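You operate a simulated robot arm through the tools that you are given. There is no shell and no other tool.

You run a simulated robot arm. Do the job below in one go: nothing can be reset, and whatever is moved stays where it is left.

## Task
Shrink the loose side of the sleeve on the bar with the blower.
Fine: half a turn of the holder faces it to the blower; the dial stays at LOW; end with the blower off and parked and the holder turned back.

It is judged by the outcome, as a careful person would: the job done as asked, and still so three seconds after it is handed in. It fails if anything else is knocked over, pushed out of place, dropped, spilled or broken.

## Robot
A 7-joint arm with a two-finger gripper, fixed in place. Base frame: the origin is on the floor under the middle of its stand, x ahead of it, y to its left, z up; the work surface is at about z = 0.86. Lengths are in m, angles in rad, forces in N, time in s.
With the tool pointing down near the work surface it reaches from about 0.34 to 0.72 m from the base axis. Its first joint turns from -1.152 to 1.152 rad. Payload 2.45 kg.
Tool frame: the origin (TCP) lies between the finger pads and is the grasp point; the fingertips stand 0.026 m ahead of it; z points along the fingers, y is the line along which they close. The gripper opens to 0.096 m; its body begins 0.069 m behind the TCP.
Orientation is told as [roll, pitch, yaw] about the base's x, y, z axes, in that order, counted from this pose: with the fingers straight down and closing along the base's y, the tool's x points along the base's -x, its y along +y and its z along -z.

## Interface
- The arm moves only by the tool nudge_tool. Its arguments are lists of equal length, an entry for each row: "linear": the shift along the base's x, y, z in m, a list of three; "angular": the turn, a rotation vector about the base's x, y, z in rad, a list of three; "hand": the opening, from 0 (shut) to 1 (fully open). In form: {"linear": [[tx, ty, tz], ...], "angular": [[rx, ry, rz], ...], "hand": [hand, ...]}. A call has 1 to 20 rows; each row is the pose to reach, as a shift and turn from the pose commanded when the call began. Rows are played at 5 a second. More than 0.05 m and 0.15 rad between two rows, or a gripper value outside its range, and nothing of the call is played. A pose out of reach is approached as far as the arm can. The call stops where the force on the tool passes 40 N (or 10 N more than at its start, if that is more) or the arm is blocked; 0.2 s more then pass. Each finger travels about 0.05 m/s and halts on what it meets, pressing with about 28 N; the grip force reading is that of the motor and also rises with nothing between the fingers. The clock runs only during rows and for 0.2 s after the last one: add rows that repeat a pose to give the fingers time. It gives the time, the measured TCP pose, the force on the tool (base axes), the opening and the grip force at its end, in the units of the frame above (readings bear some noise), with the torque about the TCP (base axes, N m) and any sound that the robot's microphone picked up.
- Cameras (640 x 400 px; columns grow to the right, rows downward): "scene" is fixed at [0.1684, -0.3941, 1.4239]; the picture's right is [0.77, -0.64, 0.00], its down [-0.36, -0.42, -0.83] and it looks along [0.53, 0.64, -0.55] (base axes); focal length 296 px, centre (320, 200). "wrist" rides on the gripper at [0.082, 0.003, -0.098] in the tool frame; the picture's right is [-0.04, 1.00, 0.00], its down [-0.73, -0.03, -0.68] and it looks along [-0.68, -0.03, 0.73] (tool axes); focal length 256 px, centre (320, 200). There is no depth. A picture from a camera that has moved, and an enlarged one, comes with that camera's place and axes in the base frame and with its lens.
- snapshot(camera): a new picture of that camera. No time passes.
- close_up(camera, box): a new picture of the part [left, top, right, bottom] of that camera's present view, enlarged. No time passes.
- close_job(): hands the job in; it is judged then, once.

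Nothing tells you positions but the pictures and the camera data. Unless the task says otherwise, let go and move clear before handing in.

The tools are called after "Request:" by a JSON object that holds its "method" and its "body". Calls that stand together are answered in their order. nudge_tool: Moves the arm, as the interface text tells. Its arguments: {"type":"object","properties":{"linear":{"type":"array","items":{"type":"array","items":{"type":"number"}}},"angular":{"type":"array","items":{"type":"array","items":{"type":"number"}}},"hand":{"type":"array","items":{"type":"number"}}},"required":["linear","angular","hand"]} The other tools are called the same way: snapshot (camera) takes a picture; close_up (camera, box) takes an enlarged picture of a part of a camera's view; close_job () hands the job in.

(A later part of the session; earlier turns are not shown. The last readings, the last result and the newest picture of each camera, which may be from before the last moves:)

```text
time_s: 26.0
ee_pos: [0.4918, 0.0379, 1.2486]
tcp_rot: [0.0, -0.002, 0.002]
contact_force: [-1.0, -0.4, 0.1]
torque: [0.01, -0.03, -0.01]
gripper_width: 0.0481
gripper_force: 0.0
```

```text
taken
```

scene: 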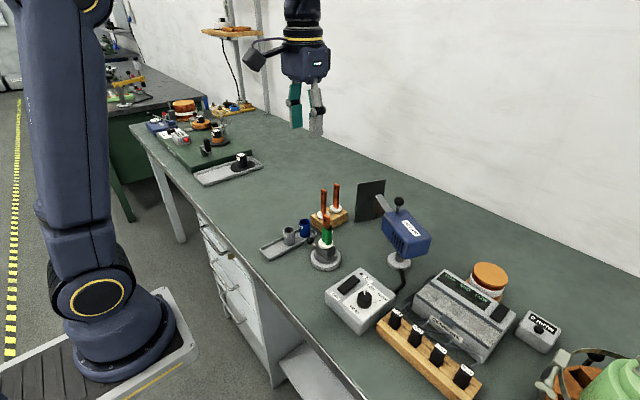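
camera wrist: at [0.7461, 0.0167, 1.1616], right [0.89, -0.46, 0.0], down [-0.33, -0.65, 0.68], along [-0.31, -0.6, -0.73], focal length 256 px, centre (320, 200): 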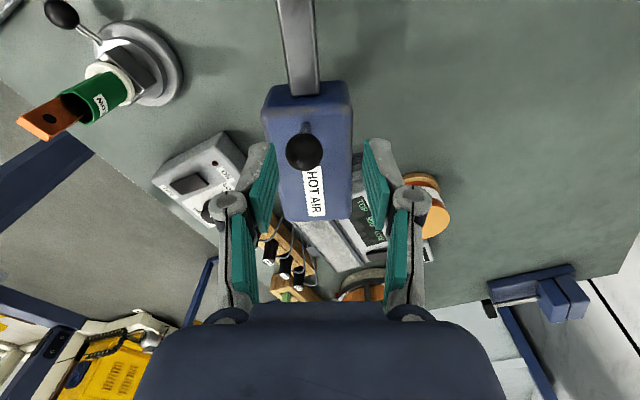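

The arm is free again, elbow up, at about (0.492, 0.038, 1.249). This time I approach the blower handle from closer in, lower, and with the tool tilted back toward the base to gain reach.

Request:
{"method": "nudge_tool", "body": {"linear": [[0.0128, -0.0093, -0.012], [0.0256, -0.0186, -0.024], [0.0384, -0.0279, -0.036], [0.0512, -0.0372, -0.048], [0.064, -0.0465, -0.06], [0.0768, -0.0558, -0.072], [0.0896, -0.0651, -0.084], [0.1024, -0.0744, -0.096], [0.1152, -0.0837, -0.108], [0.128, -0.093, -0.119], [0.128, -0.093, -0.119]], "angular": [[0, 0, -0.14], [0, 0, -0.28], [0, 0, -0.42], [0, 0, -0.56], [0, 0, -0.7], [0, 0, -0.84], [0, 0, -0.98], [0, 0, -1.12], [0, 0, -1.26], [0, 0, -1.396], [0, 0, -1.396]], "hand": [0.5, 0.5, 0.5, 0.5, 0.5, 0.5, 0.5, 0.5, 0.5, 0.5, 0.5]}}

Request:
{"method": "nudge_tool", "body": {"linear": [[0.0, 0, 0], [0.02, 0, -0.01], [0.04, 0, -0.02], [0.04, 0, -0.03], [0.04, 0, -0.03]], "angular": [[0, -0.1, 0], [0, -0.2, 0], [0, -0.2, 0], [0, -0.2, 0], [0, -0.2, 0]], "hand": [0.5, 0.5, 0.5, 0.5, 0.5]}}

Request:
{"method": "snapshot", "body": {"camera": "wrist"}}

Request:
{"method": "close_up", "body": {"camera": "scene", "box": [340, 140, 460, 260]}}

```text
time_s: 28.4
ee_pos: [0.6198, -0.0555, 1.1293]
tcp_rot: [0.001, -0.002, -1.398]
contact_force: [0.3, 0.3, -0.4]
torque: [0.01, -0.03, -0.01]
gripper_width: 0.0481
gripper_force: 0.1
```

```text
time_s: 29.6
ee_pos: [0.6608, -0.0537, 1.0985]
tcp_rot: [0.198, -0.034, -1.399]
contact_force: [0.4, -0.2, -0.9]
torque: [-0.03, 0.0, -0.03]
gripper_width: 0.0481
gripper_force: 0.0
```

```text
taken
camera wrist: at [0.63, 0.0282, 1.1927], right [0.97, 0.13, 0.2], down [-0.04, -0.73, 0.69], along [0.24, -0.67, -0.7], focal length 256 px, centre (320, 200)
```

wrist: 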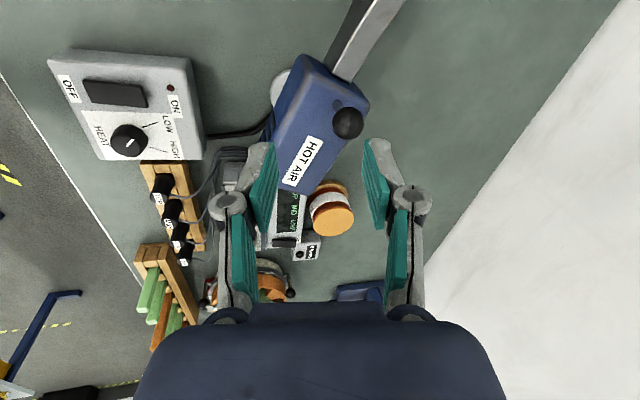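

```text
3.33 times, centred on (400, 200) of scene
camera zoom: at [0.1685, -0.3941, 1.4239], right [0.77, -0.64, 0.0], down [-0.36, -0.42, -0.83], along [0.53, 0.64, -0.55], focal length 985 px, centre (53, 200)
```

zoom: 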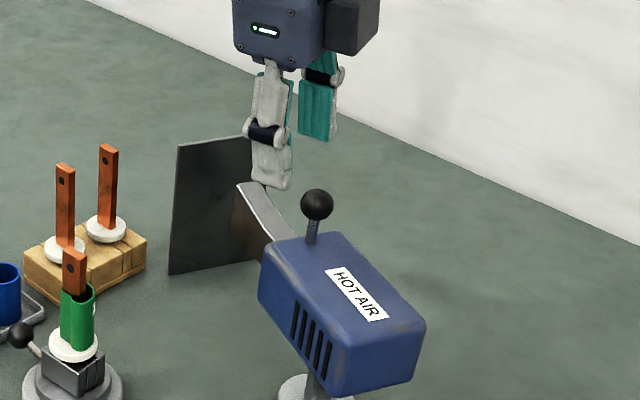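

The handle ball reads (0.698, -0.055, 1.026) again. I slide out above it and lower so the fingers straddle it, leaving clearance to the gun body.

Request:
{"method": "nudge_tool", "body": {"linear": [[0.018, 0, -0.007], [0.0355, 0, -0.0145], [0.0355, 0, -0.03], [0.0355, 0, -0.045], [0.0355, 0, -0.0615], [0.0355, 0, -0.0615]], "angular": [[0, 0, 0], [0, 0, 0], [0, 0, 0], [0, 0, 0], [0, 0, 0], [0, 0, 0]], "hand": [0.5, 0.5, 0.5, 0.5, 0.5, 0.5]}}

Request:
{"method": "snapshot", "body": {"camera": "wrist"}}

Request:
{"method": "close_up", "body": {"camera": "scene", "box": [340, 140, 460, 260]}}

```text
time_s: 31.0
ee_pos: [0.6949, -0.0558, 1.0377]
tcp_rot: [0.196, -0.035, -1.399]
contact_force: [-0.1, -0.6, 0.4]
torque: [0.0, -0.01, 0.02]
gripper_width: 0.048
gripper_force: 0.1
```

```text
taken
camera wrist: at [0.6642, 0.0268, 1.1308], right [0.97, 0.13, 0.2], down [-0.04, -0.73, 0.69], along [0.24, -0.67, -0.7], focal length 256 px, centre (320, 200)
```

wrist: 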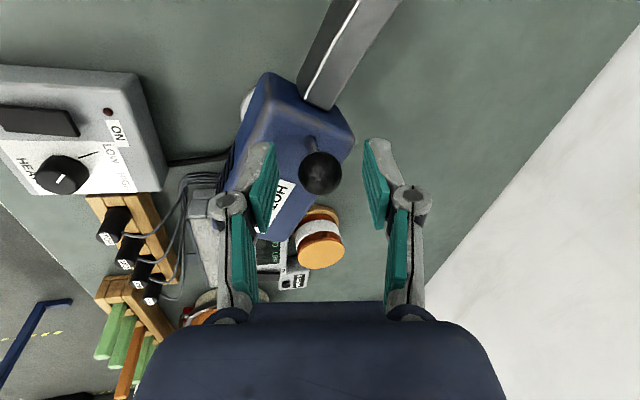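

```text
3.33 times, centred on (400, 200) of scene
camera zoom: at [0.1684, -0.3941, 1.4239], right [0.77, -0.64, 0.0], down [-0.36, -0.42, -0.83], along [0.53, 0.64, -0.55], focal length 985 px, centre (53, 200)
```

zoom: 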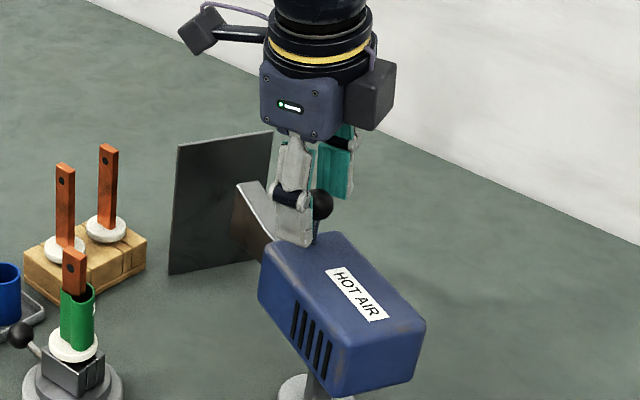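

The ball sits centred between the pads. I narrow the fingers to a loose cage of about 30 mm and swing the gun about its pivot toward the sleeve, first 0.6 rad.

Request:
{"method": "nudge_tool", "body": {"linear": [[0, 0, 0], [0, 0, 0], [0, 0, 0], [-0.00472, 0.00227, 0], [-0.00964, 0.00405, 0], [-0.01471, 0.00533, 0], [-0.01988, 0.0061, 0], [-0.02511, 0.00636, 0], [-0.03034, 0.00608, 0], [-0.03034, 0.00608, 0]], "angular": [[0, 0, 0], [0, 0, 0], [0, 0, 0], [0, 0, 0], [0, 0, 0], [0, 0, 0], [0, 0, 0], [0, 0, 0], [0, 0, 0], [0, 0, 0]], "hand": [0.4, 0.31, 0.31, 0.31, 0.31, 0.31, 0.31, 0.31, 0.31, 0.31]}}

Request:
{"method": "snapshot", "body": {"camera": "wrist"}}

Request:
{"method": "close_up", "body": {"camera": "scene", "box": [310, 160, 450, 280]}}

```text
time_s: 33.2
ee_pos: [0.6634, -0.0493, 1.0382]
tcp_rot: [0.198, -0.034, -1.4]
contact_force: [1.6, 0.7, 0.1]
torque: [0.03, -0.06, 0.02]
gripper_width: 0.0313
gripper_force: 0.6
```

```text
taken
camera wrist: at [0.6331, 0.0336, 1.1311], right [0.97, 0.13, 0.2], down [-0.04, -0.73, 0.69], along [0.23, -0.67, -0.7], focal length 256 px, centre (320, 200)
```

wrist: 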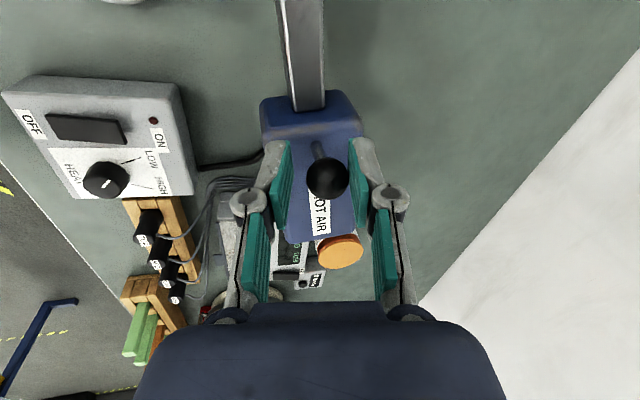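

```text
3.33 times, centred on (380, 220) of scene
camera zoom: at [0.1685, -0.394, 1.4239], right [0.77, -0.64, 0.0], down [-0.36, -0.42, -0.83], along [0.53, 0.64, -0.55], focal length 985 px, centre (120, 133)
```

zoom: 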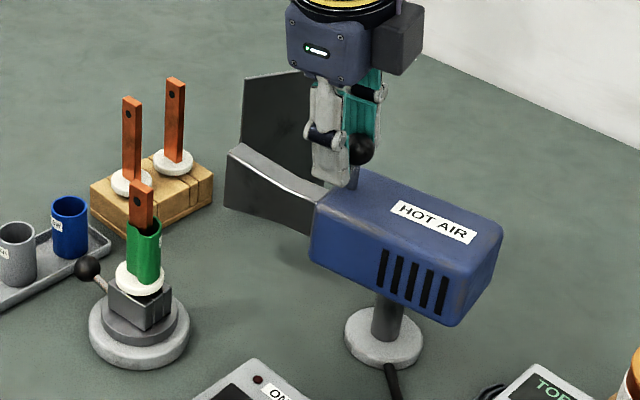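

The gun follows easily with about 2 N. I continue the swing to 1.2 rad and look at the aim.

Request:
{"method": "nudge_tool", "body": {"linear": [[-0.00517, -0.00079, 0], [-0.01024, -0.0021, 0], [-0.01515, -0.0039, 0], [-0.01986, -0.00619, 0], [-0.02432, -0.00893, 0], [-0.02847, -0.01211, 0], [-0.02847, -0.01211, 0]], "angular": [[0, 0, 0], [0, 0, 0], [0, 0, 0], [0, 0, 0], [0, 0, 0], [0, 0, 0], [0, 0, 0]], "hand": [0.31, 0.31, 0.31, 0.31, 0.31, 0.31, 0.31]}}

Request:
{"method": "snapshot", "body": {"camera": "wrist"}}

Request:
{"method": "close_up", "body": {"camera": "scene", "box": [310, 160, 450, 280]}}

```text
time_s: 34.8
ee_pos: [0.6364, -0.0609, 1.0381]
tcp_rot: [0.198, -0.036, -1.399]
contact_force: [3.9, -1.0, -0.1]
torque: [0.04, -0.02, 0.06]
gripper_width: 0.0322
gripper_force: 1.9
```

```text
taken
camera wrist: at [0.6048, 0.0212, 1.1308], right [0.97, 0.13, 0.2], down [-0.04, -0.73, 0.69], along [0.24, -0.67, -0.7], focal length 256 px, centre (320, 200)
```

wrist: 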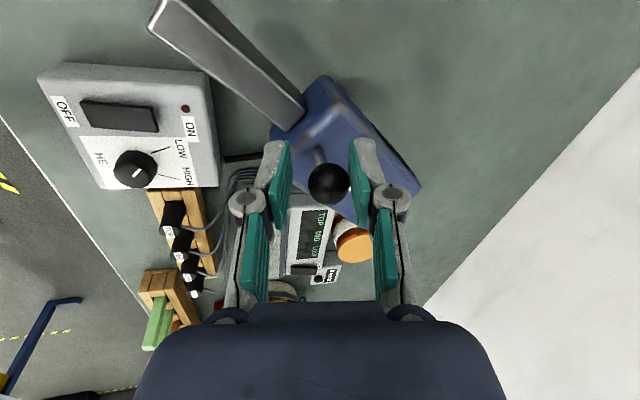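

```text
3.33 times, centred on (380, 220) of scene
camera zoom: at [0.1686, -0.3941, 1.4239], right [0.77, -0.64, 0.0], down [-0.36, -0.42, -0.83], along [0.53, 0.64, -0.55], focal length 985 px, centre (120, 133)
```

zoom: 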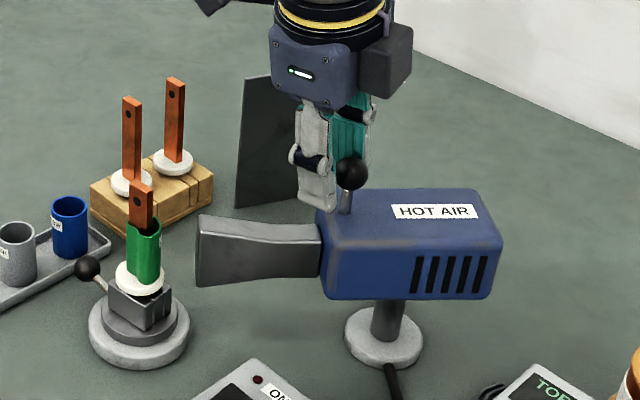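

The nozzle now points nearly at the sleeve. I open the fingers, rise straight up off the handle, and check the aim from above.

Request:
{"method": "nudge_tool", "body": {"linear": [[0, 0, 0], [0, 0, 0], [0, 0, 0.02], [0, 0, 0.05], [-0.02, 0.01, 0.09], [-0.04, 0.02, 0.12], [-0.04, 0.02, 0.12]], "angular": [[0, 0, 0], [0, 0, 0], [0, 0, 0], [0, 0, 0], [0, 0.1, 0], [0, 0.2, 0], [0, 0.2, 0]], "hand": [0.42, 0.5, 0.5, 0.5, 0.5, 0.5, 0.5]}}

Request:
{"method": "snapshot", "body": {"camera": "wrist"}}

Request:
{"method": "close_up", "body": {"camera": "scene", "box": [310, 160, 450, 280]}}

```text
time_s: 36.4
ee_pos: [0.5957, -0.0414, 1.1587]
tcp_rot: [-0.002, 0.001, -1.396]
contact_force: [0.6, 0.6, -0.1]
torque: [-0.02, -0.02, 0.02]
gripper_width: 0.048
gripper_force: 0.1
```

```text
taken
camera wrist: at [0.5841, 0.0423, 1.2558], right [0.99, 0.13, 0.0], down [0.1, -0.73, 0.68], along [0.09, -0.67, -0.73], focal length 256 px, centre (320, 200)
```

wrist: 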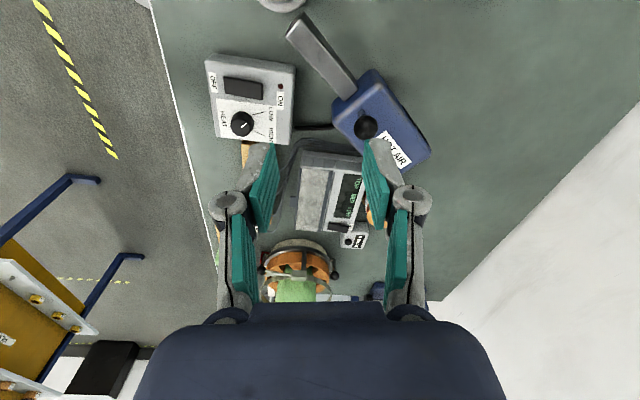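

```text
3.33 times, centred on (380, 220) of scene
camera zoom: at [0.1684, -0.3941, 1.4239], right [0.77, -0.64, 0.0], down [-0.36, -0.42, -0.83], along [0.53, 0.64, -0.55], focal length 985 px, centre (120, 133)
```

zoom: 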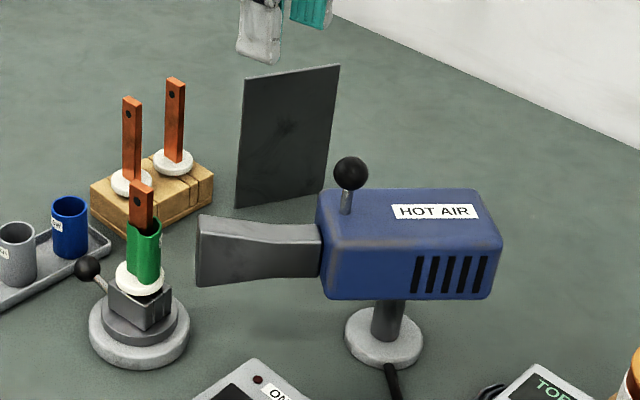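

The gun holds its place. I go back to yaw zero at about (0.46, -0.03, 1.21) to view the nozzle, sleeve and switch together from above.

Request:
{"method": "nudge_tool", "body": {"linear": [[-0.0136, 0.001, 0.005], [-0.0272, 0.002, 0.01], [-0.0408, 0.003, 0.015], [-0.0544, 0.004, 0.02], [-0.068, 0.005, 0.025], [-0.0816, 0.006, 0.03], [-0.0952, 0.007, 0.035], [-0.1088, 0.008, 0.04], [-0.1224, 0.009, 0.045], [-0.136, 0.01, 0.05], [-0.136, 0.01, 0.05]], "angular": [[0, 0, 0.14], [0, 0, 0.28], [0, 0, 0.42], [0, 0, 0.56], [0, 0, 0.7], [0, 0, 0.84], [0, 0, 0.98], [0, 0, 1.12], [0, 0, 1.26], [0, 0, 1.396], [0, 0, 1.396]], "hand": [0.5, 0.5, 0.5, 0.5, 0.5, 0.5, 0.5, 0.5, 0.5, 0.5, 0.5]}}

Request:
{"method": "snapshot", "body": {"camera": "wrist"}}

Request:
{"method": "close_up", "body": {"camera": "wrist", "box": [120, 0, 440, 200]}}

```text
time_s: 38.8
ee_pos: [0.4614, -0.0315, 1.2087]
tcp_rot: [0.0, -0.002, 0.002]
contact_force: [0.3, -0.8, -0.7]
torque: [0.02, 0.01, 0.02]
gripper_width: 0.0481
gripper_force: 0.1
```

```text
taken
camera wrist: at [0.3799, -0.0269, 1.3053], right [0.04, 1.0, 0.0], down [0.73, -0.03, 0.68], along [0.68, -0.03, -0.73], focal length 256 px, centre (320, 200)
```

wrist: 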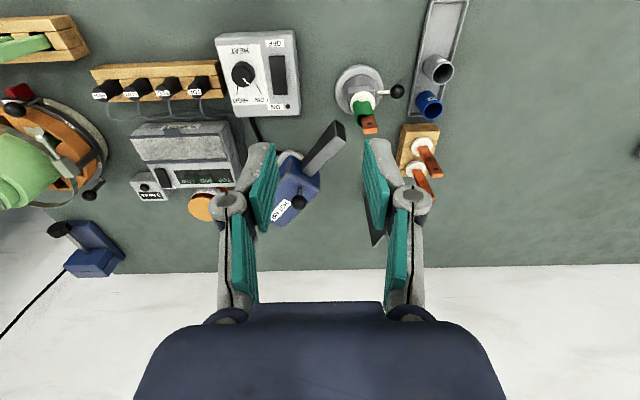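

```text
2.00 times, centred on (280, 100) of wrist
camera zoom: at [0.3799, -0.0269, 1.3053], right [0.04, 1.0, 0.0], down [0.73, -0.03, 0.68], along [0.68, -0.03, -0.73], focal length 512 px, centre (400, 400)
```

zoom: 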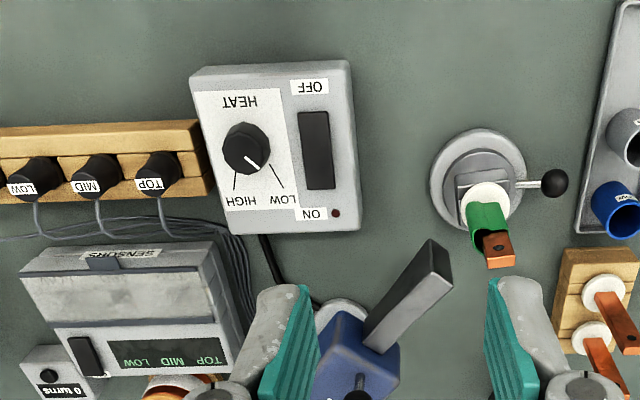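

I zoom in on the nozzle and the sleeve to check the aim, and on the dial and switch.

Request:
{"method": "close_up", "body": {"camera": "wrist", "box": [280, 50, 420, 200]}}

Request:
{"method": "close_up", "body": {"camera": "wrist", "box": [205, 20, 315, 125]}}

```text
2.67 times, centred on (350, 125) of wrist
camera zoom: at [0.3799, -0.0269, 1.3053], right [0.04, 1.0, 0.0], down [0.73, -0.03, 0.68], along [0.68, -0.03, -0.73], focal length 683 px, centre (240, 400)
```

zoom: 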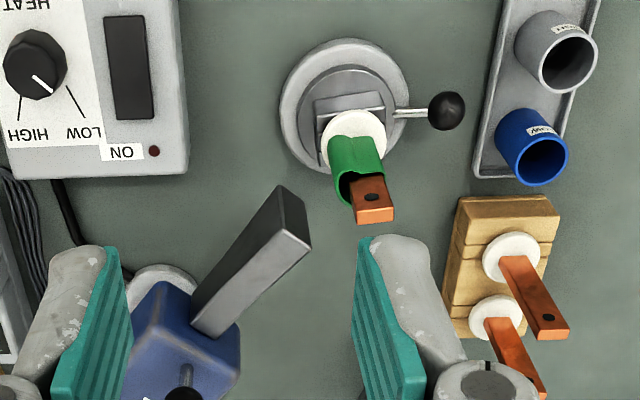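

```text
3.81 times, centred on (260, 72) of wrist
camera zoom: at [0.3799, -0.0269, 1.3053], right [0.04, 1.0, 0.0], down [0.73, -0.03, 0.68], along [0.68, -0.03, -0.73], focal length 975 px, centre (549, 686)
```

zoom: 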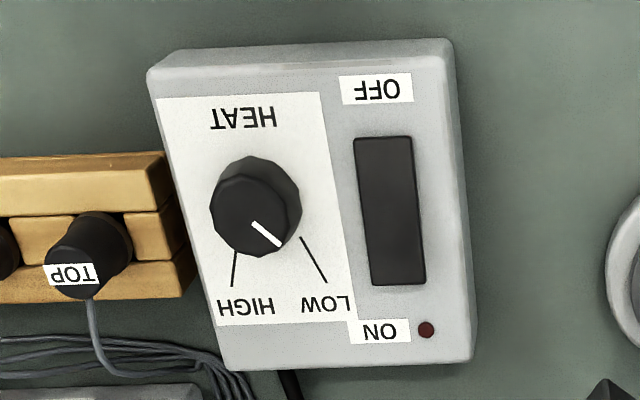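

I look even closer at the nozzle tip and sleeve.

Request:
{"method": "close_up", "body": {"camera": "wrist", "box": [300, 80, 390, 180]}}

Request:
{"method": "close_up", "body": {"camera": "scene", "box": [310, 195, 420, 265]}}

```text
4.00 times, centred on (345, 130) of wrist
camera zoom: at [0.3799, -0.0269, 1.3053], right [0.04, 1.0, 0.0], down [0.73, -0.03, 0.68], along [0.68, -0.03, -0.73], focal length 1024 px, centre (220, 480)
```

zoom: 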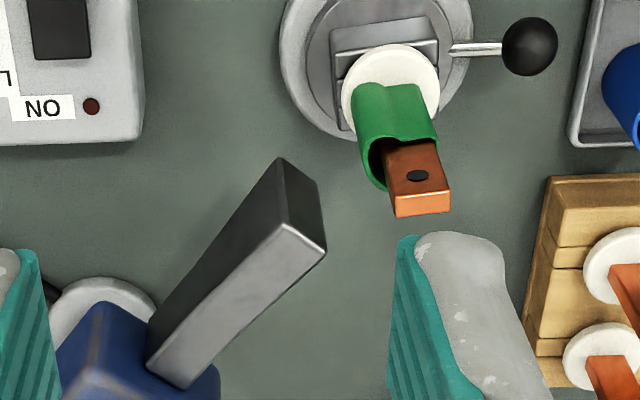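

```text
5.71 times, centred on (365, 230) of scene
camera zoom: at [0.1684, -0.3941, 1.4239], right [0.77, -0.64, 0.0], down [-0.36, -0.42, -0.83], along [0.53, 0.64, -0.55], focal length 1688 px, centre (63, 29)
```

zoom: 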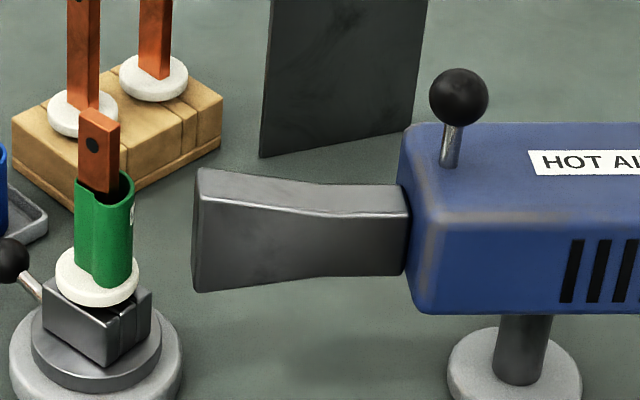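

The nozzle aims within about 2–3° of the sleeve and the dial pointer is in its LOW region as it was at the start. The rocker spans x 0.473–0.527 at y about -0.093, top near z 0.905; I close the fingers and come down above its ON end.

Request:
{"method": "nudge_tool", "body": {"linear": [[0.02, -0.02, -0.02], [0.04, -0.04, -0.05], [0.057, -0.06, -0.09], [0.057, -0.06, -0.13], [0.057, -0.06, -0.17], [0.057, -0.06, -0.21], [0.057, -0.06, -0.25], [0.057, -0.06, -0.25]], "angular": [[0, 0, 0], [0, 0, 0], [0, 0, 0], [0, 0, 0], [0, 0, 0], [0, 0, 0], [0, 0, 0], [0, 0, 0]], "hand": [0.3, 0.2, 0.1, 0, 0, 0, 0, 0]}}

Request:
{"method": "close_up", "body": {"camera": "scene", "box": [310, 230, 430, 340]}}

Request:
{"method": "snapshot", "body": {"camera": "wrist"}}

```text
time_s: 40.6
ee_pos: [0.521, -0.0891, 0.9587]
tcp_rot: [0.001, 0.0, -0.001]
contact_force: [-0.1, -0.3, -0.6]
torque: [0.0, -0.03, -0.02]
gripper_width: 0.0
gripper_force: 28.2
```

```text
3.64 times, centred on (370, 285) of scene
camera zoom: at [0.1685, -0.3941, 1.4239], right [0.77, -0.64, 0.0], down [-0.36, -0.42, -0.83], along [0.53, 0.64, -0.55], focal length 1074 px, centre (138, -109)
```

zoom: 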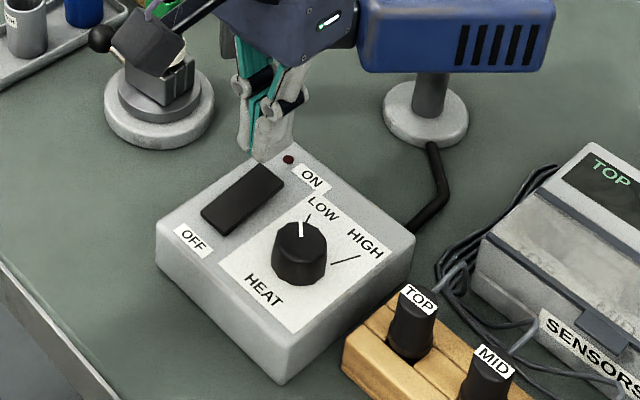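

```text
taken
camera wrist: at [0.4378, -0.0847, 1.0567], right [0.04, 1.0, 0.0], down [0.73, -0.03, 0.68], along [0.68, -0.03, -0.73], focal length 256 px, centre (320, 200)
```

wrist: 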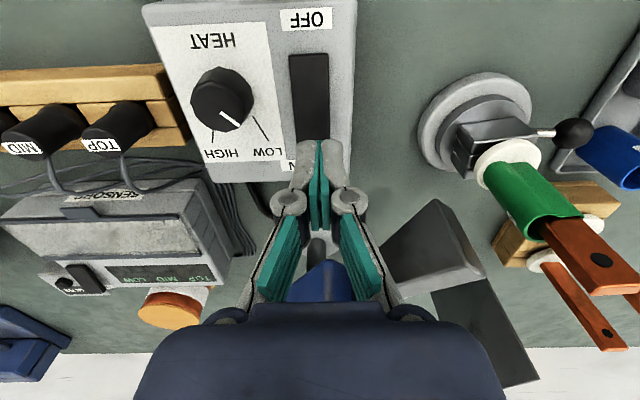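

The closed fingertips hover over the ON end. I lower in small steps, shifted 2 mm to centre on the rocker, and watch the force and sound.

Request:
{"method": "nudge_tool", "body": {"linear": [[0, -0.002, -0.008], [0, -0.002, -0.014], [0, -0.002, -0.018], [0, -0.002, -0.021], [0, -0.002, -0.023]], "angular": [[0, 0, 0], [0, 0, 0], [0, 0, 0], [0, 0, 0], [0, 0, 0]], "hand": [0, 0, 0, 0, 0]}}

Request:
{"method": "close_up", "body": {"camera": "scene", "box": [330, 250, 410, 310]}}

```text
time_s: 41.8
ee_pos: [0.5163, -0.0931, 0.9351]
tcp_rot: [-0.002, 0.0, 0.0]
contact_force: [0.6, -0.3, 0.5]
torque: [0.02, -0.06, -0.05]
gripper_width: 0.0062
gripper_force: 28.9
```

```text
6.67 times, centred on (370, 280) of scene
camera zoom: at [0.1684, -0.3941, 1.4239], right [0.77, -0.64, 0.0], down [-0.36, -0.42, -0.83], along [0.53, 0.64, -0.55], focal length 1970 px, centre (-13, -333)
```

zoom: 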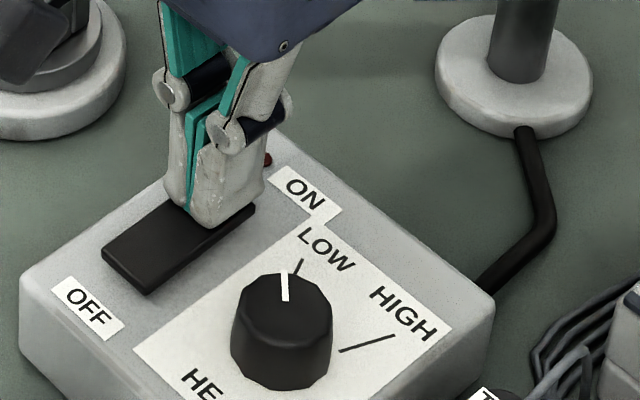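

The fingers spread by 6 mm as they met something near the rocker, with no net force left. I look closely before pressing further.

Request:
{"method": "snapshot", "body": {"camera": "wrist"}}

Request:
{"method": "close_up", "body": {"camera": "wrist", "box": [240, 20, 400, 180]}}

Request:
{"method": "close_up", "body": {"camera": "scene", "box": [345, 255, 385, 290]}}

```text
taken
camera wrist: at [0.4345, -0.0879, 1.0322], right [0.04, 1.0, 0.0], down [0.73, -0.03, 0.68], along [0.68, -0.03, -0.73], focal length 256 px, centre (320, 200)
```

wrist: 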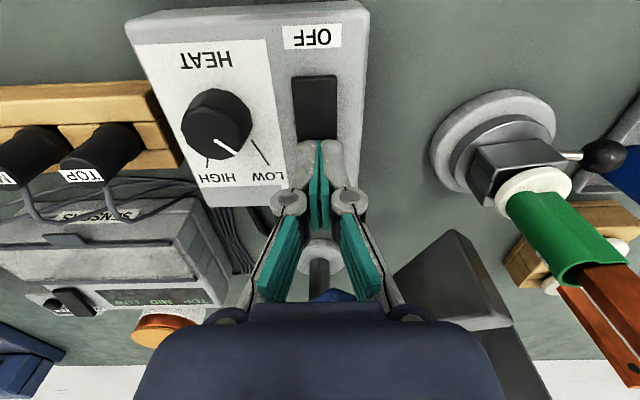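

```text
2.50 times, centred on (320, 100) of wrist
camera zoom: at [0.4345, -0.0879, 1.0322], right [0.04, 1.0, 0.0], down [0.73, -0.03, 0.68], along [0.68, -0.03, -0.73], focal length 640 px, centre (320, 450)
```

zoom: 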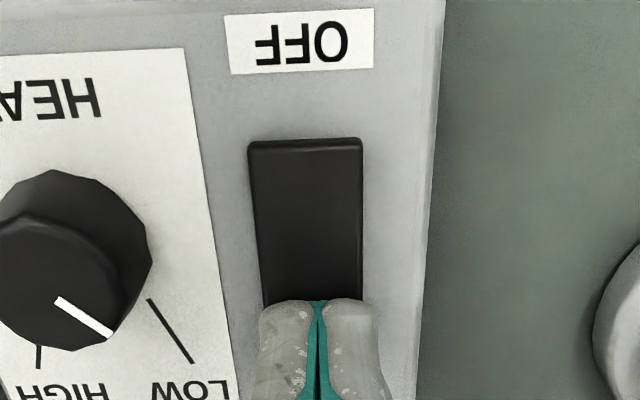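

```text
11.43 times, centred on (365, 272) of scene
camera zoom: at [0.1684, -0.3941, 1.4239], right [0.77, -0.64, 0.0], down [-0.36, -0.42, -0.83], along [0.53, 0.64, -0.55], focal length 3377 px, centre (-194, -629)
```

zoom: 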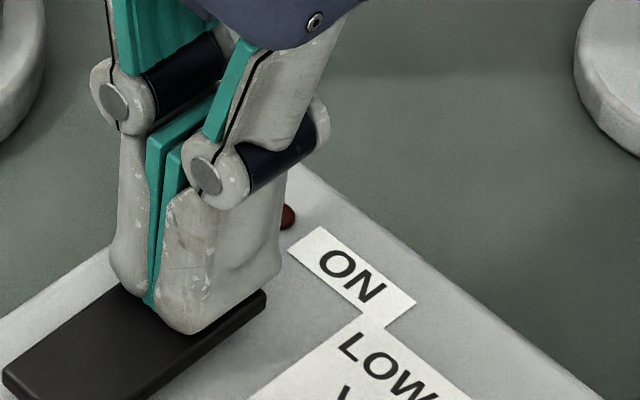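

The tips are just reaching the rocker's top with no load yet. I press further in 1.5 mm steps.

Request:
{"method": "nudge_tool", "body": {"linear": [[0, 0, -0.0015], [0, 0, -0.003], [0, 0, -0.0045], [0, 0, -0.006]], "angular": [[0, 0, 0], [0, 0, 0], [0, 0, 0], [0, 0, 0]], "hand": [0, 0, 0, 0]}}

Request:
{"method": "close_up", "body": {"camera": "scene", "box": [345, 255, 385, 290]}}

Request:
{"method": "close_up", "body": {"camera": "wrist", "box": [240, 20, 400, 180]}}

```text
time_s: 42.6
ee_pos: [0.5183, -0.093, 0.9337]
tcp_rot: [-0.001, -0.003, -0.001]
contact_force: [-1.1, 0.6, 5.2]
torque: [0.0, 0.08, 0.03]
gripper_width: 0.006
gripper_force: 28.3
stopped in row 4: the force on the tool passed its limit at 46 N (the readings are from after the stop); the commanded pose is now the measured one
```

```text
11.43 times, centred on (365, 272) of scene
camera zoom: at [0.1683, -0.394, 1.4239], right [0.77, -0.64, 0.0], down [-0.36, -0.42, -0.83], along [0.53, 0.64, -0.55], focal length 3377 px, centre (-194, -629)
```

zoom: 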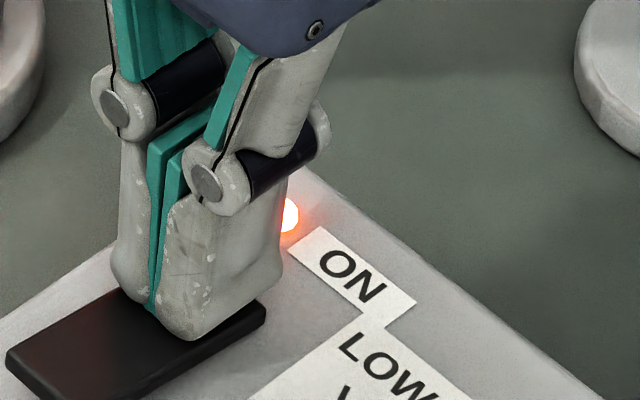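

```text
2.50 times, centred on (320, 100) of wrist
camera zoom: at [0.4344, -0.0881, 1.0303], right [0.04, 1.0, 0.0], down [0.73, -0.03, 0.68], along [0.68, -0.03, -0.73], focal length 640 px, centre (320, 450)
```

zoom: 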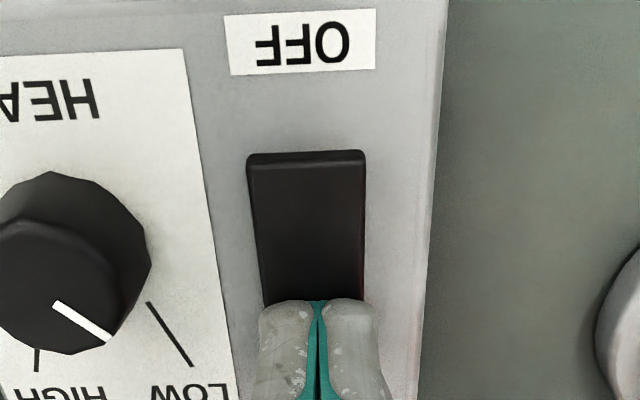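

The lamp is lit, so the blower is on at LOW. I lift, hover over the OFF end ready to press, and watch the sleeve.

Request:
{"method": "nudge_tool", "body": {"linear": [[0, 0, 0.012], [-0.012, 0, 0.02], [-0.036, 0, 0.02]], "angular": [[0, 0, 0], [0, 0, 0], [0, 0, 0]], "hand": [0, 0, 0]}}

Request:
{"method": "close_up", "body": {"camera": "scene", "box": [300, 200, 400, 300]}}

Request:
{"method": "snapshot", "body": {"camera": "wrist"}}

```text
time_s: 43.4
ee_pos: [0.48, -0.0906, 0.955]
tcp_rot: [-0.001, -0.002, -0.002]
contact_force: [0.1, 0.3, -0.7]
torque: [0.01, 0.02, 0.03]
gripper_width: 0.0
gripper_force: 28.7
```

```text
4.00 times, centred on (350, 250) of scene
camera zoom: at [0.1685, -0.3941, 1.4239], right [0.77, -0.64, 0.0], down [-0.36, -0.42, -0.83], along [0.53, 0.64, -0.55], focal length 1182 px, centre (200, 0)
```

zoom: 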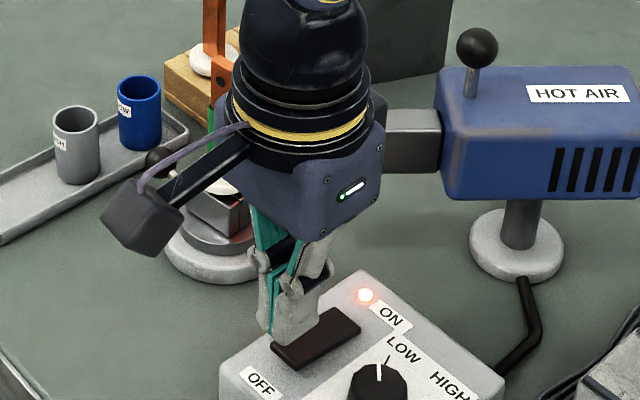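

```text
taken
camera wrist: at [0.3977, -0.0857, 1.0508], right [0.04, 1.0, 0.0], down [0.73, -0.03, 0.68], along [0.68, -0.03, -0.73], focal length 256 px, centre (320, 200)
```

wrist: 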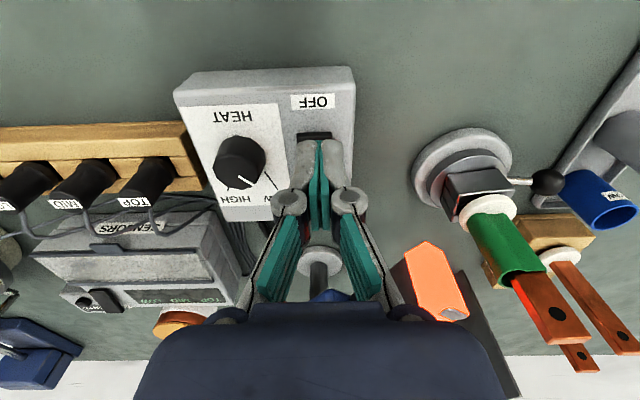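

The nozzle end glows, and the wrist camera sees the sleeve from here. I take a reference picture of the sleeve, then wait a second at a time.

Request:
{"method": "close_up", "body": {"camera": "wrist", "box": [390, 160, 590, 340]}}

Request:
{"method": "nudge_tool", "body": {"linear": [[0, 0, 0], [0, 0, 0], [0, 0, 0], [0, 0, 0], [0, 0, 0]], "angular": [[0, 0, 0], [0, 0, 0], [0, 0, 0], [0, 0, 0], [0, 0, 0]], "hand": [0, 0, 0, 0, 0]}}

Request:
{"method": "close_up", "body": {"camera": "wrist", "box": [390, 160, 590, 340]}}

```text
2.22 times, centred on (490, 250) of wrist
camera zoom: at [0.3977, -0.0857, 1.0508], right [0.04, 1.0, 0.0], down [0.73, -0.03, 0.68], along [0.68, -0.03, -0.73], focal length 569 px, centre (-58, 89)
```

zoom: 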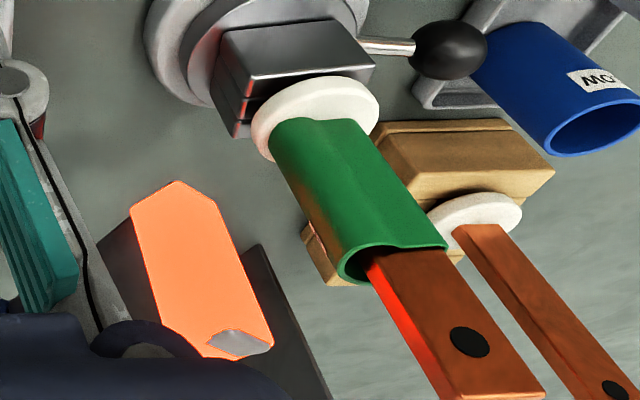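

```text
time_s: 44.6
ee_pos: [0.4802, -0.0906, 0.9537]
tcp_rot: [-0.002, 0.0, -0.001]
contact_force: [0.2, 0.2, 0.5]
torque: [0.0, 0.03, 0.02]
gripper_width: 0.0
gripper_force: 28.8
```

```text
2.22 times, centred on (490, 250) of wrist
camera zoom: at [0.3979, -0.0857, 1.0507], right [0.04, 1.0, 0.0], down [0.73, -0.03, 0.68], along [0.68, -0.03, -0.73], focal length 569 px, centre (-58, 89)
```

zoom: 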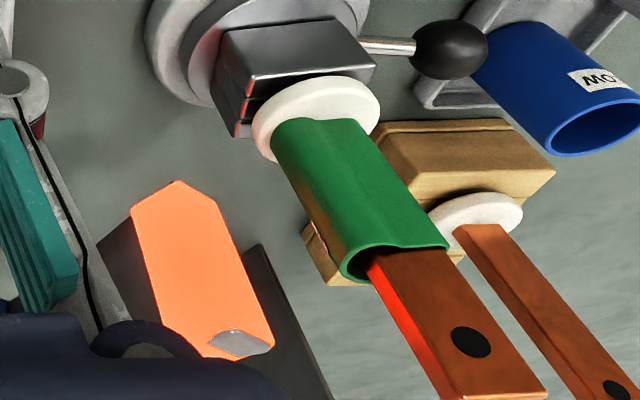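

It has begun to draw in slightly. I keep waiting, a little over a second at a time.

Request:
{"method": "nudge_tool", "body": {"linear": [[0, 0, 0], [0, 0, 0], [0, 0, 0], [0, 0, 0], [0, 0, 0], [0, 0, 0]], "angular": [[0, 0, 0], [0, 0, 0], [0, 0, 0], [0, 0, 0], [0, 0, 0], [0, 0, 0]], "hand": [0, 0, 0, 0, 0, 0]}}

Request:
{"method": "close_up", "body": {"camera": "wrist", "box": [390, 160, 590, 340]}}

```text
time_s: 46.0
ee_pos: [0.4803, -0.0895, 0.954]
tcp_rot: [-0.002, -0.001, 0.001]
contact_force: [-0.5, -0.1, -0.8]
torque: [0.01, -0.01, 0.01]
gripper_width: 0.0001
gripper_force: 28.6
```

```text
2.22 times, centred on (490, 250) of wrist
camera zoom: at [0.3979, -0.0857, 1.0507], right [0.04, 1.0, 0.0], down [0.73, -0.03, 0.68], along [0.68, -0.03, -0.73], focal length 569 px, centre (-58, 89)
```

zoom: 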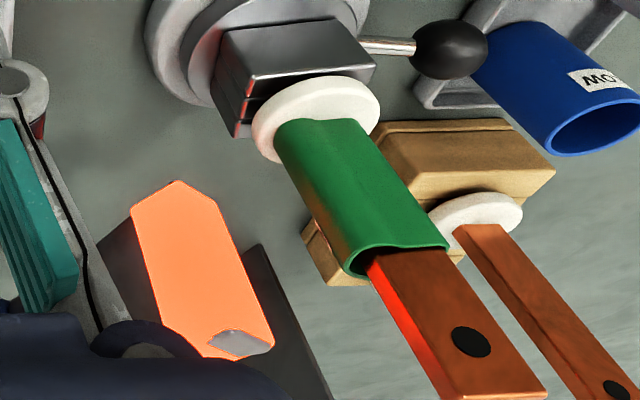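

It is clearly shrinking; the bulge edge moves toward the bar. I keep going with frequent looks.

Request:
{"method": "nudge_tool", "body": {"linear": [[0, 0, 0], [0, 0, 0], [0, 0, 0], [0, 0, 0], [0, 0, 0], [0, 0, 0], [0, 0, 0]], "angular": [[0, 0, 0], [0, 0, 0], [0, 0, 0], [0, 0, 0], [0, 0, 0], [0, 0, 0], [0, 0, 0]], "hand": [0, 0, 0, 0, 0, 0, 0]}}

Request:
{"method": "close_up", "body": {"camera": "wrist", "box": [390, 160, 590, 340]}}

```text
time_s: 47.6
ee_pos: [0.4783, -0.0896, 0.9536]
tcp_rot: [0.0, -0.002, 0.002]
contact_force: [0.0, -0.5, 0.2]
torque: [-0.04, 0.01, -0.01]
gripper_width: 0.0
gripper_force: 28.8
```

```text
2.22 times, centred on (490, 250) of wrist
camera zoom: at [0.3979, -0.0857, 1.0507], right [0.04, 1.0, 0.0], down [0.73, -0.03, 0.68], along [0.68, -0.03, -0.73], focal length 569 px, centre (-58, 89)
```

zoom: 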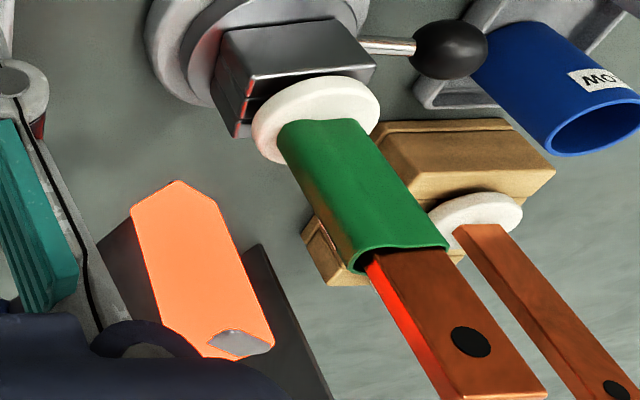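

Still shrinking steadily with a small gap left beside the bar. I continue.

Request:
{"method": "nudge_tool", "body": {"linear": [[0, 0, 0], [0, 0, 0], [0, 0, 0], [0, 0, 0], [0, 0, 0], [0, 0, 0], [0, 0, 0]], "angular": [[0, 0, 0], [0, 0, 0], [0, 0, 0], [0, 0, 0], [0, 0, 0], [0, 0, 0], [0, 0, 0]], "hand": [0, 0, 0, 0, 0, 0, 0]}}

Request:
{"method": "close_up", "body": {"camera": "wrist", "box": [390, 160, 590, 340]}}

Request:
{"method": "close_up", "body": {"camera": "wrist", "box": [470, 190, 570, 290]}}

```text
time_s: 49.2
ee_pos: [0.4794, -0.09, 0.9538]
tcp_rot: [0.0, -0.002, 0.0]
contact_force: [0.0, -0.1, -1.1]
torque: [-0.01, -0.02, 0.02]
gripper_width: 0.0002
gripper_force: 28.5
```

```text
2.22 times, centred on (490, 250) of wrist
camera zoom: at [0.3979, -0.0857, 1.0507], right [0.04, 1.0, 0.0], down [0.73, -0.03, 0.68], along [0.68, -0.03, -0.73], focal length 569 px, centre (-58, 89)
```

zoom: 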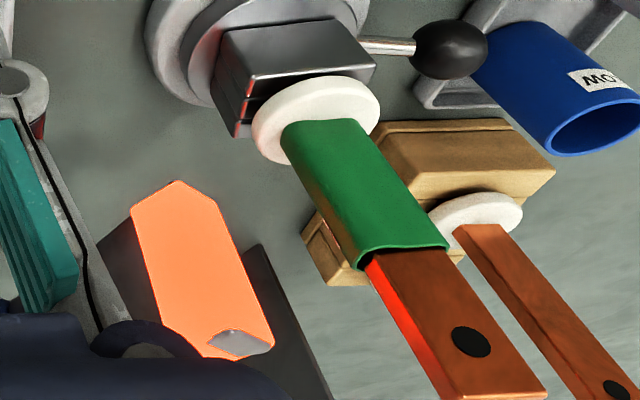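

```text
4.00 times, centred on (520, 240) of wrist
camera zoom: at [0.3979, -0.0857, 1.0507], right [0.04, 1.0, 0.0], down [0.73, -0.03, 0.68], along [0.68, -0.03, -0.73], focal length 1024 px, centre (-480, 40)
```

zoom: 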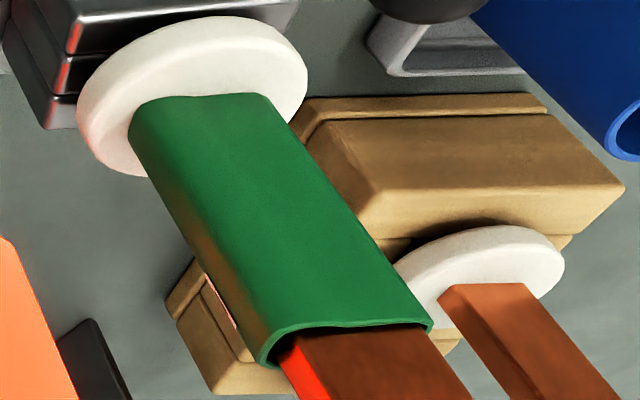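

Nearly tight; a small gap remains on the blower side. I wait in shorter steps now so as not to overheat it.

Request:
{"method": "nudge_tool", "body": {"linear": [[0, 0, 0], [0, 0, 0], [0, 0, 0], [0, 0, 0], [0, 0, 0]], "angular": [[0, 0, 0], [0, 0, 0], [0, 0, 0], [0, 0, 0], [0, 0, 0]], "hand": [0, 0, 0, 0, 0]}}

Request:
{"method": "close_up", "body": {"camera": "wrist", "box": [470, 190, 570, 290]}}

```text
time_s: 50.4
ee_pos: [0.4799, -0.0902, 0.9541]
tcp_rot: [0.001, -0.001, -0.001]
contact_force: [0.3, -0.1, 0.4]
torque: [-0.02, 0.0, 0.01]
gripper_width: 0.0
gripper_force: 28.6
```

```text
4.00 times, centred on (520, 240) of wrist
camera zoom: at [0.3979, -0.0857, 1.0507], right [0.04, 1.0, 0.0], down [0.73, -0.03, 0.68], along [0.68, -0.03, -0.73], focal length 1024 px, centre (-480, 40)
```

zoom: 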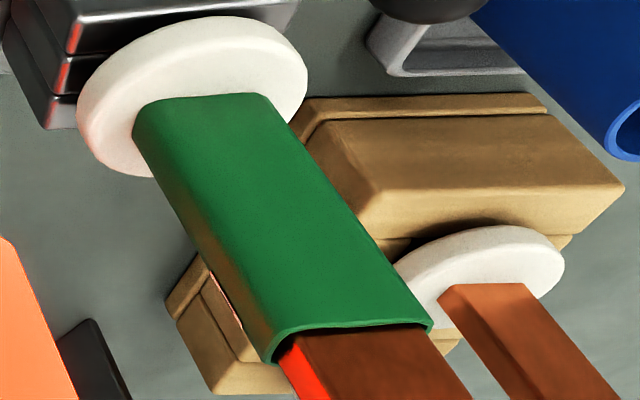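

Almost snug. One more short wait.

Request:
{"method": "nudge_tool", "body": {"linear": [[0, 0, 0], [0, 0, 0], [0, 0, 0], [0, 0, 0]], "angular": [[0, 0, 0], [0, 0, 0], [0, 0, 0], [0, 0, 0]], "hand": [0, 0, 0, 0]}}

Request:
{"method": "close_up", "body": {"camera": "wrist", "box": [470, 190, 570, 290]}}

Request:
{"method": "close_up", "body": {"camera": "wrist", "box": [505, 235, 545, 285]}}

```text
time_s: 51.4
ee_pos: [0.4796, -0.0898, 0.9535]
tcp_rot: [0.001, -0.002, 0.001]
contact_force: [0.2, 0.4, 0.0]
torque: [0.04, 0.0, -0.04]
gripper_width: 0.0001
gripper_force: 28.8
```

```text
4.00 times, centred on (520, 240) of wrist
camera zoom: at [0.3979, -0.0857, 1.0507], right [0.04, 1.0, 0.0], down [0.73, -0.03, 0.68], along [0.68, -0.03, -0.73], focal length 1024 px, centre (-480, 40)
```

zoom: 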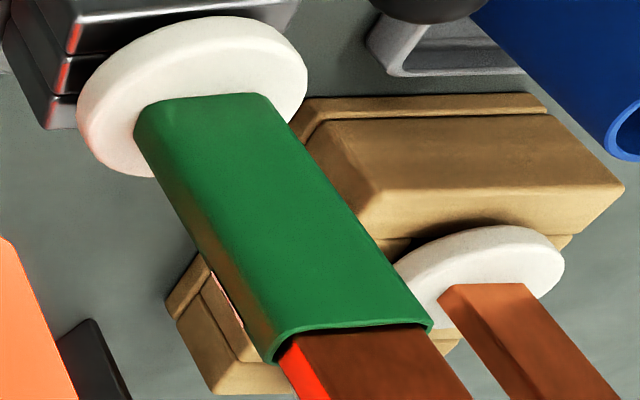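

```text
8.00 times, centred on (525, 260) of wrist
camera zoom: at [0.3979, -0.0857, 1.0507], right [0.04, 1.0, 0.0], down [0.73, -0.03, 0.68], along [0.68, -0.03, -0.73], focal length 2048 px, centre (-1320, -280)
```

zoom: 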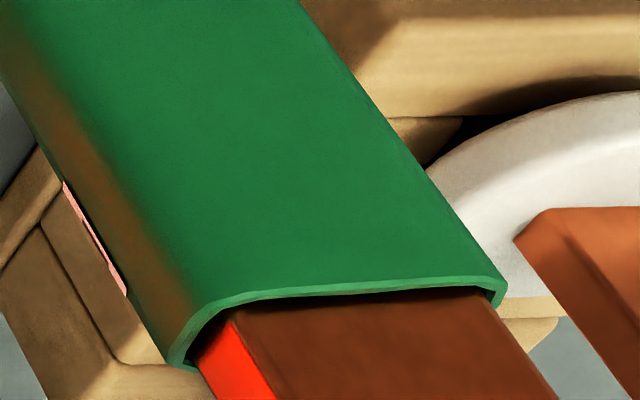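

The sleeve now hugs the bar evenly on both sides. I press the OFF end now.

Request:
{"method": "nudge_tool", "body": {"linear": [[0, -0.001, -0.01], [0, -0.001, -0.014], [0, -0.001, -0.0175], [0, -0.001, -0.0205], [0, -0.001, -0.0235], [0, -0.001, -0.026]], "angular": [[0, 0, 0], [0, 0, 0], [0, 0, 0], [0, 0, 0], [0, 0, 0], [0, 0, 0]], "hand": [0, 0, 0, 0, 0, 0]}}

Request:
{"method": "close_up", "body": {"camera": "scene", "box": [330, 250, 410, 310]}}

Request:
{"method": "snapshot", "body": {"camera": "wrist"}}

```text
time_s: 52.6
ee_pos: [0.4802, -0.0943, 0.9323]
tcp_rot: [0.0, -0.004, -0.001]
contact_force: [-6.0, 2.1, 13.0]
torque: [0.03, 0.01, 0.07]
gripper_width: 0.0058
gripper_force: 28.6
stopped in row 6: the force on the tool passed its limit at 53 N (the readings are from after the stop); the commanded pose is now the measured one
```

```text
6.67 times, centred on (370, 280) of scene
camera zoom: at [0.1681, -0.394, 1.424], right [0.77, -0.64, 0.0], down [-0.35, -0.42, -0.83], along [0.53, 0.64, -0.55], focal length 1970 px, centre (-13, -333)
```

zoom: 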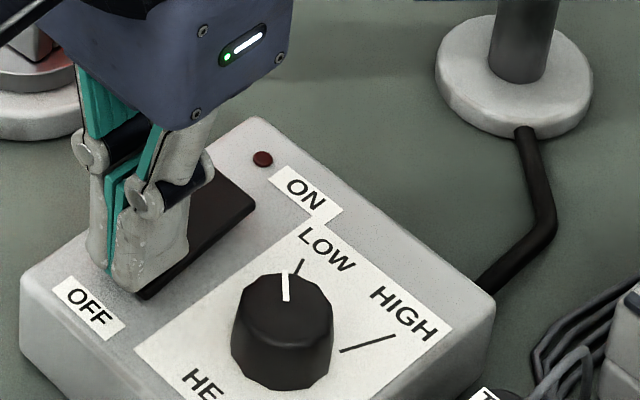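

```text
taken
camera wrist: at [0.3977, -0.0888, 1.0296], right [0.04, 1.0, 0.0], down [0.73, -0.03, 0.68], along [0.68, -0.03, -0.73], focal length 256 px, centre (320, 200)
```

wrist: 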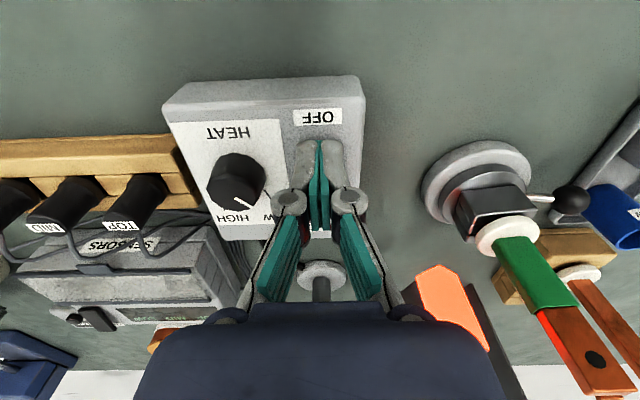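

The lamp is out, so the blower is off; the nozzle is still glowing. I lift straight up and go back to the blower handle, now near (0.643, -0.067, 1.026), to park it promptly.

Request:
{"method": "nudge_tool", "body": {"linear": [[0, 0, 0.03], [0, 0, 0.07], [0, 0, 0.11], [0, 0, 0.15], [0, 0, 0.19], [0.016, 0.003, 0.2], [0.032, 0.006, 0.2], [0.048, 0.009, 0.2], [0.064, 0.012, 0.2], [0.08, 0.015, 0.2], [0.096, 0.018, 0.2], [0.112, 0.021, 0.2], [0.128, 0.024, 0.2], [0.144, 0.027, 0.2], [0.16, 0.027, 0.19], [0.16, 0.027, 0.19]], "angular": [[0, 0, 0], [0, 0, 0], [0, 0, 0], [0, 0, 0], [0, 0, -0.14], [0, 0, -0.28], [0, 0, -0.42], [0, 0, -0.56], [0, 0, -0.7], [0, 0, -0.84], [0, 0, -0.98], [0, 0, -1.12], [0, 0, -1.26], [0, 0, -1.396], [0, 0, -1.396], [0, 0, -1.396]], "hand": [0, 0, 0.1, 0.2, 0.3, 0.4, 0.5, 0.5, 0.5, 0.5, 0.5, 0.5, 0.5, 0.5, 0.5, 0.5]}}

Request:
{"method": "nudge_tool", "body": {"linear": [[0, 0, 0], [0, 0, 0], [0, 0, -0.01], [0, 0, -0.01]], "angular": [[0, -0.1, 0], [0, -0.2, 0], [0, -0.2, 0], [0, -0.2, 0]], "hand": [0.5, 0.5, 0.5, 0.5]}}

Request:
{"method": "snapshot", "body": {"camera": "wrist"}}

Request:
{"method": "close_up", "body": {"camera": "scene", "box": [310, 160, 450, 280]}}

```text
time_s: 56.0
ee_pos: [0.6401, -0.0657, 1.1223]
tcp_rot: [-0.001, -0.004, -1.397]
contact_force: [0.5, -0.5, -0.2]
torque: [-0.03, 0.03, 0.02]
gripper_width: 0.048
gripper_force: 0.1
```

```text
time_s: 57.0
ee_pos: [0.6424, -0.0653, 1.1115]
tcp_rot: [0.197, -0.038, -1.4]
contact_force: [-0.6, 0.0, 0.0]
torque: [0.01, 0.0, -0.01]
gripper_width: 0.048
gripper_force: 0.1
```

```text
taken
camera wrist: at [0.6106, 0.0165, 1.2045], right [0.97, 0.13, 0.2], down [-0.04, -0.72, 0.69], along [0.24, -0.68, -0.7], focal length 256 px, centre (320, 200)
```

wrist: 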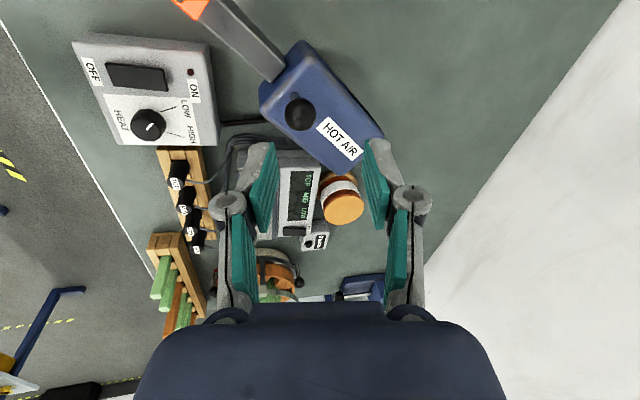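

```text
3.33 times, centred on (380, 220) of scene
camera zoom: at [0.1684, -0.3941, 1.4239], right [0.77, -0.64, 0.0], down [-0.36, -0.42, -0.83], along [0.53, 0.64, -0.55], focal length 985 px, centre (120, 133)
```

zoom: 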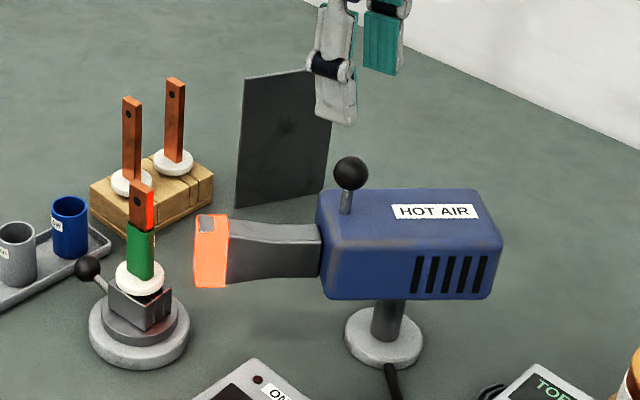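

The handle is at (0.644, -0.068). I lower with the fingers straddling it.

Request:
{"method": "nudge_tool", "body": {"linear": [[0.0005, -0.0025, -0.025], [0.0005, -0.0025, -0.045], [0.0005, -0.0025, -0.06], [0.0005, -0.0025, -0.0735], [0.0005, -0.0025, -0.0735]], "angular": [[0, 0, 0], [0, 0, 0], [0, 0, 0], [0, 0, 0], [0, 0, 0]], "hand": [0.5, 0.5, 0.5, 0.5, 0.5]}}

Request:
{"method": "snapshot", "body": {"camera": "wrist"}}

```text
time_s: 58.2
ee_pos: [0.6408, -0.0718, 1.0378]
tcp_rot: [0.197, -0.038, -1.398]
contact_force: [0.3, -0.9, 0.3]
torque: [0.01, 0.01, -0.02]
gripper_width: 0.0479
gripper_force: 0.0
```

```text
taken
camera wrist: at [0.61, 0.0113, 1.1315], right [0.97, 0.13, 0.2], down [-0.04, -0.72, 0.69], along [0.23, -0.68, -0.7], focal length 256 px, centre (320, 200)
```

wrist: 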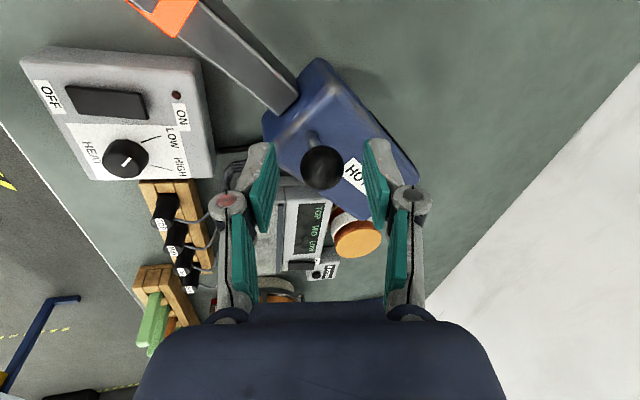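

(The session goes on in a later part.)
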